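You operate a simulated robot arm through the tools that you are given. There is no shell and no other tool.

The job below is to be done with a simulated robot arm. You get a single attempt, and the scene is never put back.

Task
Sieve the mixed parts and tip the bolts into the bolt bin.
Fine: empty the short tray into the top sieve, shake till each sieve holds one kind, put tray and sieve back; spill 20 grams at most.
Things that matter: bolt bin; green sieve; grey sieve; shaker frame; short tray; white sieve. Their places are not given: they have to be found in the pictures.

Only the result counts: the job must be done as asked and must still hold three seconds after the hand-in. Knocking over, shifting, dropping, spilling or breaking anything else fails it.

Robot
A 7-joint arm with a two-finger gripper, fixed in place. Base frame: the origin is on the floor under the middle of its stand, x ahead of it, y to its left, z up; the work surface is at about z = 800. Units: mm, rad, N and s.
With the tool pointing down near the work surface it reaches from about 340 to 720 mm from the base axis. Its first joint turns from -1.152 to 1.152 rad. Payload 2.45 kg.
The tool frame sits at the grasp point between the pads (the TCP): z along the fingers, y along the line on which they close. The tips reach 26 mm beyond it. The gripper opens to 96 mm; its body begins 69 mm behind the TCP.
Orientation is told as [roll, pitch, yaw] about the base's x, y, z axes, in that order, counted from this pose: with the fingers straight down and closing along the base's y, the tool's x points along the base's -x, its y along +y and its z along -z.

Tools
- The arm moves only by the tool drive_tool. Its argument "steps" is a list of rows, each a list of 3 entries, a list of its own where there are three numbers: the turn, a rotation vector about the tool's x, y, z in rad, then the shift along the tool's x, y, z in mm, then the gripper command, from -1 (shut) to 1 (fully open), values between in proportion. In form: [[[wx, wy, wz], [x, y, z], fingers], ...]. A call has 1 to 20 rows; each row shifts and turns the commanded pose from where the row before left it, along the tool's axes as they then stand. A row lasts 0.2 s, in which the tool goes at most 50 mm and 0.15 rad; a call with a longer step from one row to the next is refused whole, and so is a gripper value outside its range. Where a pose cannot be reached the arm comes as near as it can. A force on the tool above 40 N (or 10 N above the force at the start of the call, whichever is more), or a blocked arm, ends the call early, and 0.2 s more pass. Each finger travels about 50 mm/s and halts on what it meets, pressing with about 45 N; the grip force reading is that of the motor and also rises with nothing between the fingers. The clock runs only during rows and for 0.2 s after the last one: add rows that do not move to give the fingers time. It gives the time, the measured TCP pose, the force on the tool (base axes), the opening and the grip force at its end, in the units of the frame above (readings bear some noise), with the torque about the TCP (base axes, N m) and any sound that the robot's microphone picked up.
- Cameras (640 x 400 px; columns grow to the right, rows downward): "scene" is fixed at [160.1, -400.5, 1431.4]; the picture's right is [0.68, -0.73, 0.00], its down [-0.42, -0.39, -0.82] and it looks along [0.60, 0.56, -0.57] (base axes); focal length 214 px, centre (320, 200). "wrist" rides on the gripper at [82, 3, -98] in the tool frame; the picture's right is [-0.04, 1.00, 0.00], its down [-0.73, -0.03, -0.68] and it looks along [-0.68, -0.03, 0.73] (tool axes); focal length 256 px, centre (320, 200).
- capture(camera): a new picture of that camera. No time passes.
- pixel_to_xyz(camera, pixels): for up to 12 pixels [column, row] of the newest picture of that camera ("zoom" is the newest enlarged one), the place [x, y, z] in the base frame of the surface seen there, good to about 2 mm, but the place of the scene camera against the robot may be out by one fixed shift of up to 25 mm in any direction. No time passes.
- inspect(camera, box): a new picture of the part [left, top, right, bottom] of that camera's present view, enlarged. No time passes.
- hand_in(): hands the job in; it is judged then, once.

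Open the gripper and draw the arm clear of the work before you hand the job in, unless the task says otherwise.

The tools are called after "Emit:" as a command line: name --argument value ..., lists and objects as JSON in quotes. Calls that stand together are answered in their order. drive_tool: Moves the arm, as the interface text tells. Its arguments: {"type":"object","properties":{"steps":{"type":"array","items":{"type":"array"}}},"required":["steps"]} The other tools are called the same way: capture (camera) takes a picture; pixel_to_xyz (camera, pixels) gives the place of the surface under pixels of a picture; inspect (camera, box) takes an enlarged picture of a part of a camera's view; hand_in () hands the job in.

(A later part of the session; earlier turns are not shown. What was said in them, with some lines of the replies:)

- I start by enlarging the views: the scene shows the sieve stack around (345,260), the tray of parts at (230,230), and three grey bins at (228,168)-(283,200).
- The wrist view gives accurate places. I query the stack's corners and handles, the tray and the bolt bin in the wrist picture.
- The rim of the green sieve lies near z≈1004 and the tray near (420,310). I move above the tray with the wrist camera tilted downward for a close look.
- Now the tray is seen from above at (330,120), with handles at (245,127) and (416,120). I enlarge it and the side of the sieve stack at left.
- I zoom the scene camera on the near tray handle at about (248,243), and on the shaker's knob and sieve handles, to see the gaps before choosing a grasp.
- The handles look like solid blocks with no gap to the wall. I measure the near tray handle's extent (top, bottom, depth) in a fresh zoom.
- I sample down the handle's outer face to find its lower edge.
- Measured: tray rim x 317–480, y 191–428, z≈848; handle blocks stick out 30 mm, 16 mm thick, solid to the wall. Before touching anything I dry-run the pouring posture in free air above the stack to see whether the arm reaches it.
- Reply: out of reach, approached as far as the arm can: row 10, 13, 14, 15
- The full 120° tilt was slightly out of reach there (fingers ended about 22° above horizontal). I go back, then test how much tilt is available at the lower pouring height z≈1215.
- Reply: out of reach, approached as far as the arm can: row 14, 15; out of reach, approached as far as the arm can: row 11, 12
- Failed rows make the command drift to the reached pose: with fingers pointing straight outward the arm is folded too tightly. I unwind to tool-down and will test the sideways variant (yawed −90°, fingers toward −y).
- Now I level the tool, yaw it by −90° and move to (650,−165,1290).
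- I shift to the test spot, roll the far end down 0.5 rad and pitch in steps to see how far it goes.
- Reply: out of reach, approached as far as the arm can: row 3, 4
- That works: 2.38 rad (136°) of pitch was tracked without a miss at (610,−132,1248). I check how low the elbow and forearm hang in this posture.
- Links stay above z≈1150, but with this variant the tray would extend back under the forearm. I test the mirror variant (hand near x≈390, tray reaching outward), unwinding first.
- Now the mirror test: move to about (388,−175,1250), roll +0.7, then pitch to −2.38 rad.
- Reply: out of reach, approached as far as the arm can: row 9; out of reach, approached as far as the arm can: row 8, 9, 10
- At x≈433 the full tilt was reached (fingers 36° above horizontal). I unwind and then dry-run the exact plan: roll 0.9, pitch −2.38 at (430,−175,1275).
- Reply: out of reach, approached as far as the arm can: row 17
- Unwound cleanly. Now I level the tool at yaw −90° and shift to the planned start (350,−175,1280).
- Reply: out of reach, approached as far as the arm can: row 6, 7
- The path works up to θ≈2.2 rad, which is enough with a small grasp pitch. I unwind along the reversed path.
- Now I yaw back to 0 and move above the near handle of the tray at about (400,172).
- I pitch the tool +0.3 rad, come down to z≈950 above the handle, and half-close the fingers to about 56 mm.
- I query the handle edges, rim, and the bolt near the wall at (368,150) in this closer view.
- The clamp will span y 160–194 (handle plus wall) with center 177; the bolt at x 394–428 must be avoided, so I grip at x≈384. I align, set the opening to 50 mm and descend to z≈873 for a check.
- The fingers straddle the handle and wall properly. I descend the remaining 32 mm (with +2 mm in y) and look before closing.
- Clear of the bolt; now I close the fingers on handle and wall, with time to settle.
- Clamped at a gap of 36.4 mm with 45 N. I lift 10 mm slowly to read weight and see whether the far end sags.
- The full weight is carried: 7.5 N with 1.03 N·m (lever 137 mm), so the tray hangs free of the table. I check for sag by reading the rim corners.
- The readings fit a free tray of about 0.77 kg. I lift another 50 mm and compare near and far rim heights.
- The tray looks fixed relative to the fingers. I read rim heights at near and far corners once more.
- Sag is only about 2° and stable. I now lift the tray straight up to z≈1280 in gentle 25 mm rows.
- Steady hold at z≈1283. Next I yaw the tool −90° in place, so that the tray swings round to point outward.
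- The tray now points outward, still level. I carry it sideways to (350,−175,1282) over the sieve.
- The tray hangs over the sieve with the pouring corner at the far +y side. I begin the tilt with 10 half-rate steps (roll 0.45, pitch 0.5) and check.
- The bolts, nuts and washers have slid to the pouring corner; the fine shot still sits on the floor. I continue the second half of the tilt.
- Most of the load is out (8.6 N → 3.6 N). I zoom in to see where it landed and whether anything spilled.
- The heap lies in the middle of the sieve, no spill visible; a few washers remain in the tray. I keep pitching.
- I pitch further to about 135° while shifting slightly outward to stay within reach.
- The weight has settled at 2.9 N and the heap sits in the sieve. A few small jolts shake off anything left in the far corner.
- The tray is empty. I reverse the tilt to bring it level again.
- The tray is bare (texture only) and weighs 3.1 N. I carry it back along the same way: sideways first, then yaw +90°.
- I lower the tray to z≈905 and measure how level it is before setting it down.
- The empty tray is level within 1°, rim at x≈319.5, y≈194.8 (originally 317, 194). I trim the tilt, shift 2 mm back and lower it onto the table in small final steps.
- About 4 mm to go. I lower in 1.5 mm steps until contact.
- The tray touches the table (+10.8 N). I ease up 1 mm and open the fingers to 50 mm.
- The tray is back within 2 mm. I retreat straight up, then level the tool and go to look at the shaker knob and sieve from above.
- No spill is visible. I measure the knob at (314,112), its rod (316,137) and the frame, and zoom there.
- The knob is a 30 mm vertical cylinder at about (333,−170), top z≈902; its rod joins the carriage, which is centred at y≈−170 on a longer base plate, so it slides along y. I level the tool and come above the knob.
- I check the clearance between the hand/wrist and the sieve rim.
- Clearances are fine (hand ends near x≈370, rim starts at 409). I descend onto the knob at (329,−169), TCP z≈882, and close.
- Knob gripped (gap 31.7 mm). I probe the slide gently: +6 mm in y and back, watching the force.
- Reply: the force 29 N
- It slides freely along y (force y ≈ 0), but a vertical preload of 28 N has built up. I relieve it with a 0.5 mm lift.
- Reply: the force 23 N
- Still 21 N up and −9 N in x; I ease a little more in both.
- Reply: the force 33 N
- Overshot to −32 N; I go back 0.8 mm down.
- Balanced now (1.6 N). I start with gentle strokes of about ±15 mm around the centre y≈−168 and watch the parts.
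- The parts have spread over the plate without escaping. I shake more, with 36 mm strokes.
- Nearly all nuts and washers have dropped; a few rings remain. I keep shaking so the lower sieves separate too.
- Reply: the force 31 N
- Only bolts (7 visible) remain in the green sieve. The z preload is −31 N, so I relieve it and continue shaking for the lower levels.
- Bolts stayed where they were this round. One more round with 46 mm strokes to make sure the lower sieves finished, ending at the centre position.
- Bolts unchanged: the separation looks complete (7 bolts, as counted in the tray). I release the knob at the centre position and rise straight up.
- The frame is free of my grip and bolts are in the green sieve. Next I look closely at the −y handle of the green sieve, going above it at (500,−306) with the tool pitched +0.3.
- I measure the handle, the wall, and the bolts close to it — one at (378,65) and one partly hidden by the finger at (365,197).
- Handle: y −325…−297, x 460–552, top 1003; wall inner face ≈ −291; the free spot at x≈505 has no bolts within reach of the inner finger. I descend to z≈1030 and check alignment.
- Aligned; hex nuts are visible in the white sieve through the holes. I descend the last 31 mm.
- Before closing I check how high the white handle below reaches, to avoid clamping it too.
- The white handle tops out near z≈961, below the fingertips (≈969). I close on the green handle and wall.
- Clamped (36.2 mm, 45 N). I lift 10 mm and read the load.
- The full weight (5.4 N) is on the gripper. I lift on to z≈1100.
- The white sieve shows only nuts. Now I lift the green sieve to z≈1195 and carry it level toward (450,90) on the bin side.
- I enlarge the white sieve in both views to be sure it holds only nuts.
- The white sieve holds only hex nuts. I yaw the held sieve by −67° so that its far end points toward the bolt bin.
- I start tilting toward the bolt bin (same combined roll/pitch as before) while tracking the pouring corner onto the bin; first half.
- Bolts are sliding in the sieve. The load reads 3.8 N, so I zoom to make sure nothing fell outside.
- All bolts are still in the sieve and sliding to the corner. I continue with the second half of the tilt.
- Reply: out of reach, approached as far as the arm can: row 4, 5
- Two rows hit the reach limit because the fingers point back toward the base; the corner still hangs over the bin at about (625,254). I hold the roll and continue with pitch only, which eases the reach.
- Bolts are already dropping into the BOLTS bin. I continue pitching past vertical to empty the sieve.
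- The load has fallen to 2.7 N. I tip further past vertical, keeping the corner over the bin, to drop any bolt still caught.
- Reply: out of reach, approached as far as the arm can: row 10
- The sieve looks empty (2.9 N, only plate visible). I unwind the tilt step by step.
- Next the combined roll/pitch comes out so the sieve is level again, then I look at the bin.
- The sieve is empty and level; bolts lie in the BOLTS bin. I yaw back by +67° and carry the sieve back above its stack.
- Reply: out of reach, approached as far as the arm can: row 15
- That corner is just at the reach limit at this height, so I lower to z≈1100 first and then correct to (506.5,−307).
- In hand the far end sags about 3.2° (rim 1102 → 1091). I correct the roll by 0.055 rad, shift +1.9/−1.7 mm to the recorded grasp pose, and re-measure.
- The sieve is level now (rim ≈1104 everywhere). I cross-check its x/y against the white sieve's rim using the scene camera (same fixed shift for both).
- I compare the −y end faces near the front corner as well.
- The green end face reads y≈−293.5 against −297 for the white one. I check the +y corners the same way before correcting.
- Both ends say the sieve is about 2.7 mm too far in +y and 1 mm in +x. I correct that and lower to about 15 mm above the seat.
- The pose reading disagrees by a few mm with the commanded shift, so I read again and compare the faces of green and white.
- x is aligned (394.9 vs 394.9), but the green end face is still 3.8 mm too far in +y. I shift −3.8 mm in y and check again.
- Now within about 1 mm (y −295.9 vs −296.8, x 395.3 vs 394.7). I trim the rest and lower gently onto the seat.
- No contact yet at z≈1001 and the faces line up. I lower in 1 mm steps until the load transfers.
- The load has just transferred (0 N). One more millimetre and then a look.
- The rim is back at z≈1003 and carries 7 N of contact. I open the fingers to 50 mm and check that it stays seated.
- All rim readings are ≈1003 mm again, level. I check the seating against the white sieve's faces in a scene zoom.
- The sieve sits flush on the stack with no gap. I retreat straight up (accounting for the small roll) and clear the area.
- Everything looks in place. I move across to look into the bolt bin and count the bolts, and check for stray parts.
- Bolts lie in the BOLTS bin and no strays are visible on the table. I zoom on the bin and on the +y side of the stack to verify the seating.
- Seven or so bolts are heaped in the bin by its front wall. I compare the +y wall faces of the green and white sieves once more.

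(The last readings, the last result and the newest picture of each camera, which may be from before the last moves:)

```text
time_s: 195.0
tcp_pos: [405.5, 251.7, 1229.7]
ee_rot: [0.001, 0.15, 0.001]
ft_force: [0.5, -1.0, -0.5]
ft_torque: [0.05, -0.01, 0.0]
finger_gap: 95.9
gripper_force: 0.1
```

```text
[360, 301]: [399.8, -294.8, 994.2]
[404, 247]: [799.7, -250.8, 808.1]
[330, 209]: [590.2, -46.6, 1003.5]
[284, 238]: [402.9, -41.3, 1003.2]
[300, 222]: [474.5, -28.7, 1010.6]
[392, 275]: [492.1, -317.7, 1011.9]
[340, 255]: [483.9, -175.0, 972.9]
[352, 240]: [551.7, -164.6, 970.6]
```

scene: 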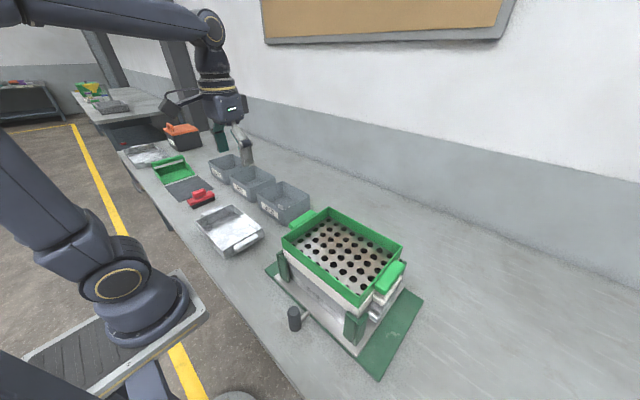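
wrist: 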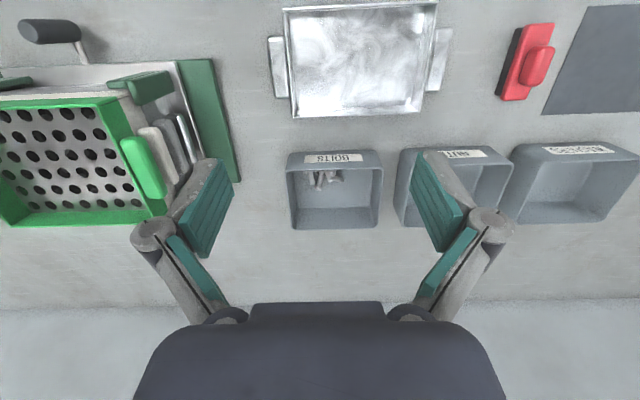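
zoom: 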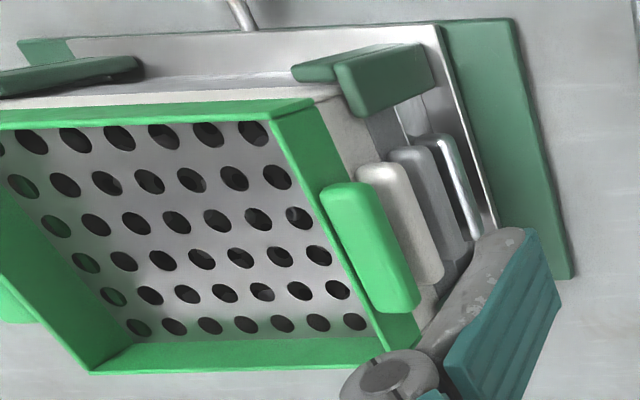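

Green and white differ by only about 2 mm, seated at the original plate height (≈964). I check the carriage's rest position via the knob as well.

Emit:
pixel_to_xyz --camera "wrist" --pixels '[[30, 30], [40, 30], [50, 30], [60, 32], [70, 34], [82, 50], [80, 42], [178, 60], [238, 182]]'

Emit:
pixel_to_xyz --camera "scene" --pixels '[[294, 310], [288, 312], [300, 312], [294, 318], [312, 315], [352, 330], [282, 265], [356, 330], [378, 378], [418, 300]]'

```text
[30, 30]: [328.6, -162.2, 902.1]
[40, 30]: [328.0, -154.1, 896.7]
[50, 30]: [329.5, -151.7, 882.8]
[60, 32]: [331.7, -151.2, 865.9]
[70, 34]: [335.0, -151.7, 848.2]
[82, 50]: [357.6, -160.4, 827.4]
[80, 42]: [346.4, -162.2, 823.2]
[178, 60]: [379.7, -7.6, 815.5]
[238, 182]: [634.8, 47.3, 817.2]
```

```text
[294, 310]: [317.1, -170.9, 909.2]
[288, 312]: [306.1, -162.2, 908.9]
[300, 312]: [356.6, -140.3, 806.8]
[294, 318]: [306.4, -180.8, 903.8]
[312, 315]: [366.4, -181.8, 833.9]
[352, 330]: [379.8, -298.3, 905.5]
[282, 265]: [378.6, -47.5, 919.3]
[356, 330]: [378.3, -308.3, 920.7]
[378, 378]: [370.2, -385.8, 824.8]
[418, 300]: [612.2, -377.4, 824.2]
```

The carriage rests within 3 mm of its start and the base plate is unmoved. As a last check I compare the tray's corners with the starting values (x 317–480, y 191–428).

Emit:
pixel_to_xyz --camera "wrist" --pixels '[[285, 9], [436, 3], [294, 116], [424, 111], [278, 65], [440, 60], [360, 116], [285, 60]]'

Emit:
inspect --camera "scene" --box '[180, 180, 400, 390]'

```text
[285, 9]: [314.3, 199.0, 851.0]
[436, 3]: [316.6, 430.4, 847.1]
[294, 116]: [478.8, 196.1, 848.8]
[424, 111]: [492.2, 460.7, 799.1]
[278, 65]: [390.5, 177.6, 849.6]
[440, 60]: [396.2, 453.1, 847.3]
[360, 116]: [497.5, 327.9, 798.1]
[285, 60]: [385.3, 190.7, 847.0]
```

```text
1.90 times, centred on (290, 285) of scene
```

zoom: 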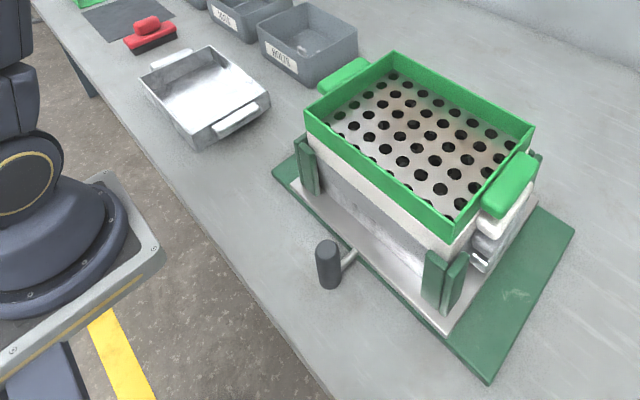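

Tray and stack are where they belong. To be sure of the separation I take a closer look down through the green sieve's holes onto the white sieve.

Emit:
drive_tool --steps '[[[0, 0, 0], [0, -40, 0], 1], [[0, 0, 0], [0, -45, 0], 1], [[0, 0, 0], [0, -45, 0], 1], [[0, 0, 0], [0, -45, 0], 1], [[0, 0, 0], [0, -45, 0], 1], [[0, 0, 0], [0, -45, 0], 1], [[0, 0, 0], [0, -45, 0], 1], [[0, 0, 0], [-10, -45, 0], 1], [[0, 0, 0], [-20, -45, 0], 1], [[0, 0.15, 0], [-30, 0, 10], 1], [[0, 0.15, 0], [-20, 0, 20], 1], [[0, 0.15, 0], [0, 0, 20], 1], [[0, 0, 0], [0, 0, 20], 1]]'

Emit:
capture --camera "wrist"

Emit:
inspect --camera "wrist" --box '[200, 60, 440, 220]'

```text
time_s: 197.8
tcp_pos: [455.8, -147.6, 1151.1]
ee_rot: [0.001, 0.603, 0.0]
ft_force: [0.0, 0.9, 0.2]
ft_torque: [0.0, 0.02, -0.01]
finger_gap: 96.1
gripper_force: 0.1
```

```text
taken
```

wrist: 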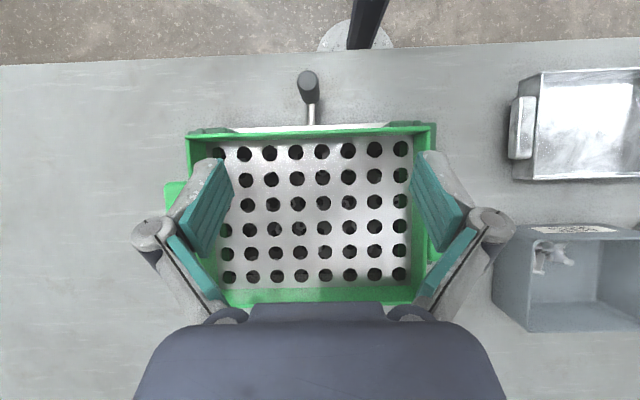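

```text
2.50 times, centred on (320, 140) of wrist
```

zoom: 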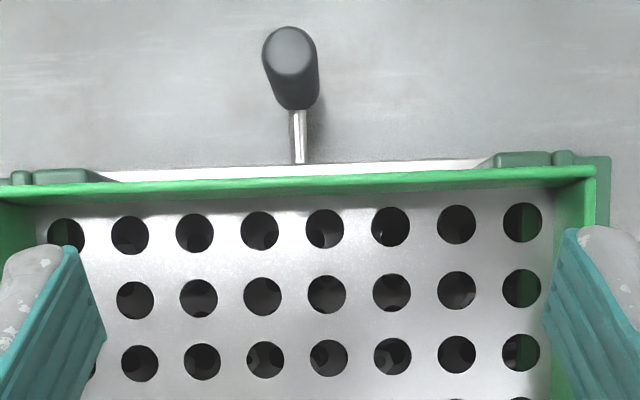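

The holes show mostly empty plate beneath. For certainty I give the stack one more round of shaking (the green sieve is empty now), going back above the knob first.

Emit:
drive_tool --steps '[[[0, -0.15, 0], [0, 0, 0], 1], [[0, -0.15, 0], [0, 0, 0], 1], [[0, -0.15, 0], [0, 0, 0], 1], [[0, -0.153, 0], [0, 0, 0], 1], [[0, 0, 0], [42.5, -6, 0], 1], [[0, 0, 0], [42.5, -6, 0], 0.6], [[0, 0, 0], [42, -6, 0], 0.4], [[0, 0, 0], [0, 0, 40], 0.4], [[0, 0, 0], [0, 0, 40], 0.4], [[0, 0, 0], [0, 0, 40], 0.4], [[0, 0, 0], [0, 0, 40], 0.4], [[0, 0, 0], [0, 0, 0], 0.4]]'

Emit:
capture --camera "wrist"

Emit:
pixel_to_xyz --camera "wrist" --pixels '[[325, 105], [308, 105], [342, 105], [325, 120], [325, 90]]'

```text
refused: row 4 steps farther than a row can; nothing moved
```

```text
taken
```

wrist: 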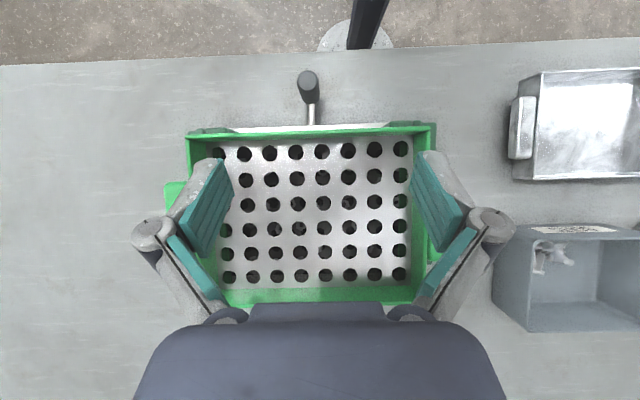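

```text
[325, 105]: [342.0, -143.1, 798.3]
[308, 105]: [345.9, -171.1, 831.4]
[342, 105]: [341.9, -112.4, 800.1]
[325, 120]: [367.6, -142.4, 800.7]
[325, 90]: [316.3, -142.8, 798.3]
```

The call was refused because one turn exceeded 0.15 rad; I resend it with smaller turns.

Emit:
drive_tool --steps '[[[0, -0.15, 0], [0, 0, 0], 1], [[0, -0.15, 0], [0, 0, 0], 1], [[0, -0.15, 0], [0, 0, 0], 1], [[0, -0.15, 0], [0, 0, 0], 1], [[0, 0, 0], [42.5, -6, 0], 1], [[0, 0, 0], [42.5, -6, 0], 0.6], [[0, 0, 0], [42, -6, 0], 0.4], [[0, 0, 0], [0, 0, 40], 0.4], [[0, 0, 0], [0, 0, 40], 0.4], [[0, 0, 0], [0, 0, 40], 0.4], [[0, 0, 0], [0, 0, 40], 0.4], [[0, 0, 0], [0, 0, 0], 0.4]]'

Emit:
capture --camera "wrist"

Emit:
pixel_to_xyz --camera "wrist" --pixels '[[325, 105], [308, 105], [342, 105], [325, 120], [325, 90], [330, 105], [318, 112]]'

```text
time_s: 200.4
tcp_pos: [329.5, -168.1, 991.3]
ee_rot: [0.0, -0.001, 0.001]
ft_force: [0.3, 0.3, 0.1]
ft_torque: [-0.05, -0.01, 0.02]
finger_gap: 67.5
gripper_force: 0.0
```

```text
taken
```

wrist: 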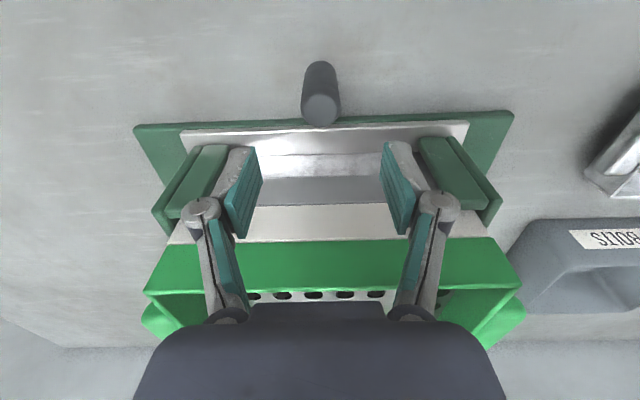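

```text
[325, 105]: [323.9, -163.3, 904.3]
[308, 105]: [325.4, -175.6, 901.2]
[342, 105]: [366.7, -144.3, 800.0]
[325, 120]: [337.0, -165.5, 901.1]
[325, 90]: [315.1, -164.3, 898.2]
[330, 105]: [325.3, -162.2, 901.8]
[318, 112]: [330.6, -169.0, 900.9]
```

The knob (top centre about (329,−167)) lies between the fingers. I descend and grip it as before.

Emit:
drive_tool --steps '[[[0, 0, 0], [0, 1, 30], 0.4], [[0, 0, 0], [0, 0, 30], 0.4], [[0, 0, 0], [0, 0, 25], 0.4], [[0, 0, 0], [0, 0, 22], 0.4], [[0, 0, 0], [0, 0, 0], 0.4], [[0, 0, 0], [0, 0, 0], -0.2], [[0, 0, 0], [0, 0, 0], -0.5], [[0, 0, 0], [0, 0, 0], -1], [[0, 0, 0], [0, 0, 0], -1]]'

Emit:
drive_tool --steps '[[[0, 0, 0], [0, -3, 0], -1], [[0, 0, 0], [0, -5, 0], -1], [[0, 0, 0], [0, 0, 0], -1]]'

```text
time_s: 202.4
tcp_pos: [330.4, -165.6, 884.2]
ee_rot: [0.0, -0.001, 0.001]
ft_force: [0.7, 0.5, -1.6]
ft_torque: [0.04, -0.15, -0.01]
finger_gap: 31.5
gripper_force: 41.9
```

```text
time_s: 203.2
tcp_pos: [331.0, -173.1, 885.1]
ee_rot: [-0.001, -0.001, 0.0]
ft_force: [10.2, 0.6, -10.3]
ft_torque: [0.16, 0.37, -0.1]
finger_gap: 31.6
gripper_force: 45.4
```

Free movement again, forces small. Now the extra shaking round with 34 mm strokes, ending at the centre y≈−169.

Emit:
drive_tool --steps '[[[0, 0, 0], [0, -12.5, 0], -1], [[0, 0, 0], [0, 34, 0], -1], [[0, 0, 0], [0, -34, 0], -1], [[0, 0, 0], [0, 34, 0], -1], [[0, 0, 0], [0, -34, 0], -1], [[0, 0, 0], [0, 34, 0], -1], [[0, 0, 0], [0, -34, 0], -1], [[0, 0, 0], [0, 34, 0], -1], [[0, 0, 0], [0, -34, 0], -1], [[0, 0, 0], [0, 34, 0], -1], [[0, 0, 0], [0, -34, 0], -1], [[0, 0, 0], [0, 34, 0], -1], [[0, 0, 0], [0, -34, 0], -1], [[0, 0, 0], [0, 34, 0], -1], [[0, 0, 0], [0, -34, 0], -1], [[0, 0, 0], [0, 34, 0], -1], [[0, 0, 0], [0, -34, 0], -1], [[0, 0, 0], [0, 34, 0], -1], [[0, 0, 0], [0, -17, 0], -1]]'

Emit:
inspect --camera "scene" --box '[250, 190, 450, 390]'

```text
time_s: 207.2
tcp_pos: [329.0, -170.5, 882.8]
ee_rot: [-0.002, 0.0, -0.001]
ft_force: [-3.1, -0.1, 25.1]
ft_torque: [-0.12, -0.01, -0.06]
finger_gap: 31.5
gripper_force: 45.3
```

```text
2.00 times, centred on (350, 290) of scene
```

zoom: 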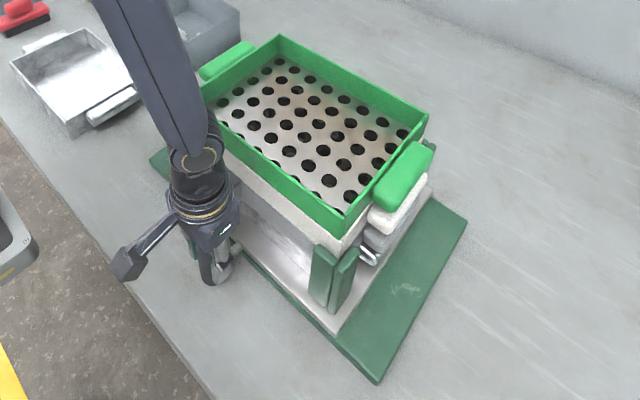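

The stack looks just as at the start, green sieve in place. I relieve the preload, open the gripper and rise clear.

Emit:
drive_tool --steps '[[[0, 0, 0], [0, 0, -0.6], -1], [[0, 0, 0], [0, 0, 0], -0.2], [[0, 0, 0], [0, 0, 0], 0.2], [[0, 0, 0], [0, 0, 0], 0.5], [[0, 0, 0], [0, 0, 0], 0.6], [[0, 0, 0], [0, 0, -20], 0.6], [[0, 0, 0], [0, 0, -30], 0.6], [[0, 0, 0], [0, 0, -40], 0.6], [[0, 0, 0], [0, 0, -40], 1], [[0, 0, 0], [0, 0, -40], 1], [[0, 0, 0], [0, 0, -40], 1], [[0, 0, 0], [0, 0, -40], 1], [[0, 0, 0], [0, 25, -40], 1], [[0, 0, 0], [0, 40, -20], 1], [[0, 0, 0], [-10, 40, 0], 1], [[0, 0, 0], [-20, 40, 0], 1], [[0, 0, 0], [-20, 20, 0], 1], [[0, 0, 0], [0, 0, 0], 1]]'

Emit:
capture --camera "scene"

Emit:
capture --camera "wrist"

Emit:
inspect --camera "scene" --box '[250, 190, 450, 390]'

```text
time_s: 211.0
tcp_pos: [382.1, -2.5, 1196.9]
ee_rot: [0.0, 0.002, 0.0]
ft_force: [1.0, -0.4, 0.8]
ft_torque: [-0.01, -0.01, 0.01]
finger_gap: 96.1
gripper_force: 0.1
```

```text
taken
```

scene: 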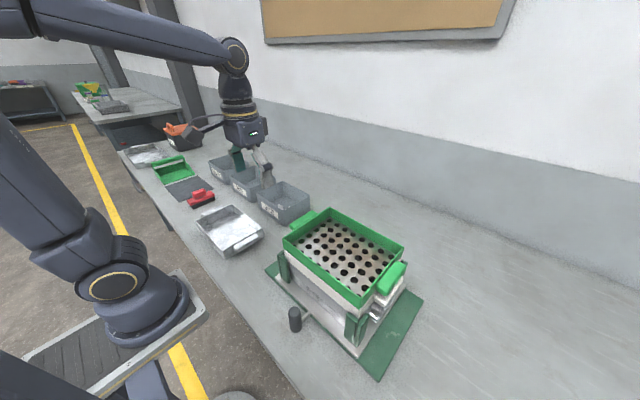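

```text
taken
```

wrist: 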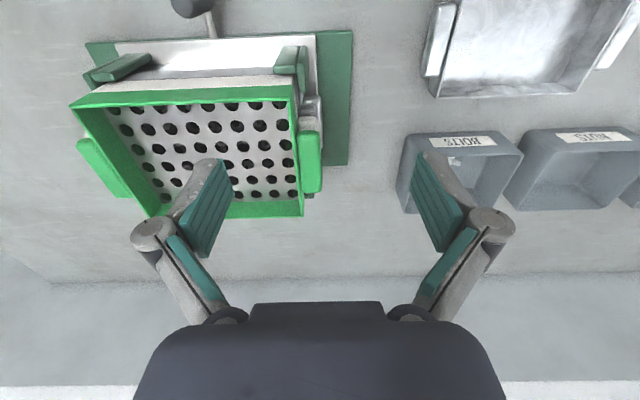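

```text
2.00 times, centred on (350, 290) of scene
```

zoom: 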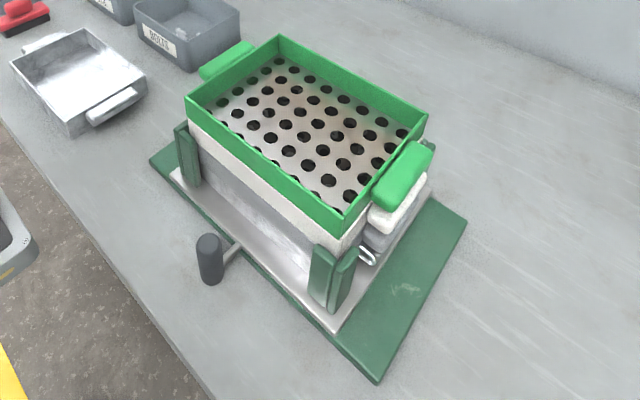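

The pictures match the starting layout: the tray is back at its place and the empty green sieve sits flush on the stack. The bolts are in the BOLTS bin, nothing lies on the table, the gripper is open and the arm is clear. I hand the job in.

Emit:
hand_in

```text
The job is handed in.
```

The job is handed in: the parts are sieved and the bolts are in the bolt bin. I don't yet know how it was judged.

- **Pouring:** The short tray was emptied into the green sieve. I saw no stray parts on the table in any picture.
- **Sieving:** I shook the stack until only bolts were left in the green sieve. When I lifted it off, only nuts were visible in the white one. I gave it one more round of shaking at the end.
- **Not checked:** I never saw inside the grey sieve or the pan below it, so I can't confirm what they hold.
- **Bolts:** All seven went into the bolt bin, and the green sieve was empty afterwards. In the bin they lie in a heap, so I could not count each one there.
- **Put back:** The tray is within a few millimetres of where it started. The green sieve sits flush and level on the stack at its original height, about 2 mm off the white one when last measured. The last picture matches the starting one.

The gripper is open and the arm is clear of the work.
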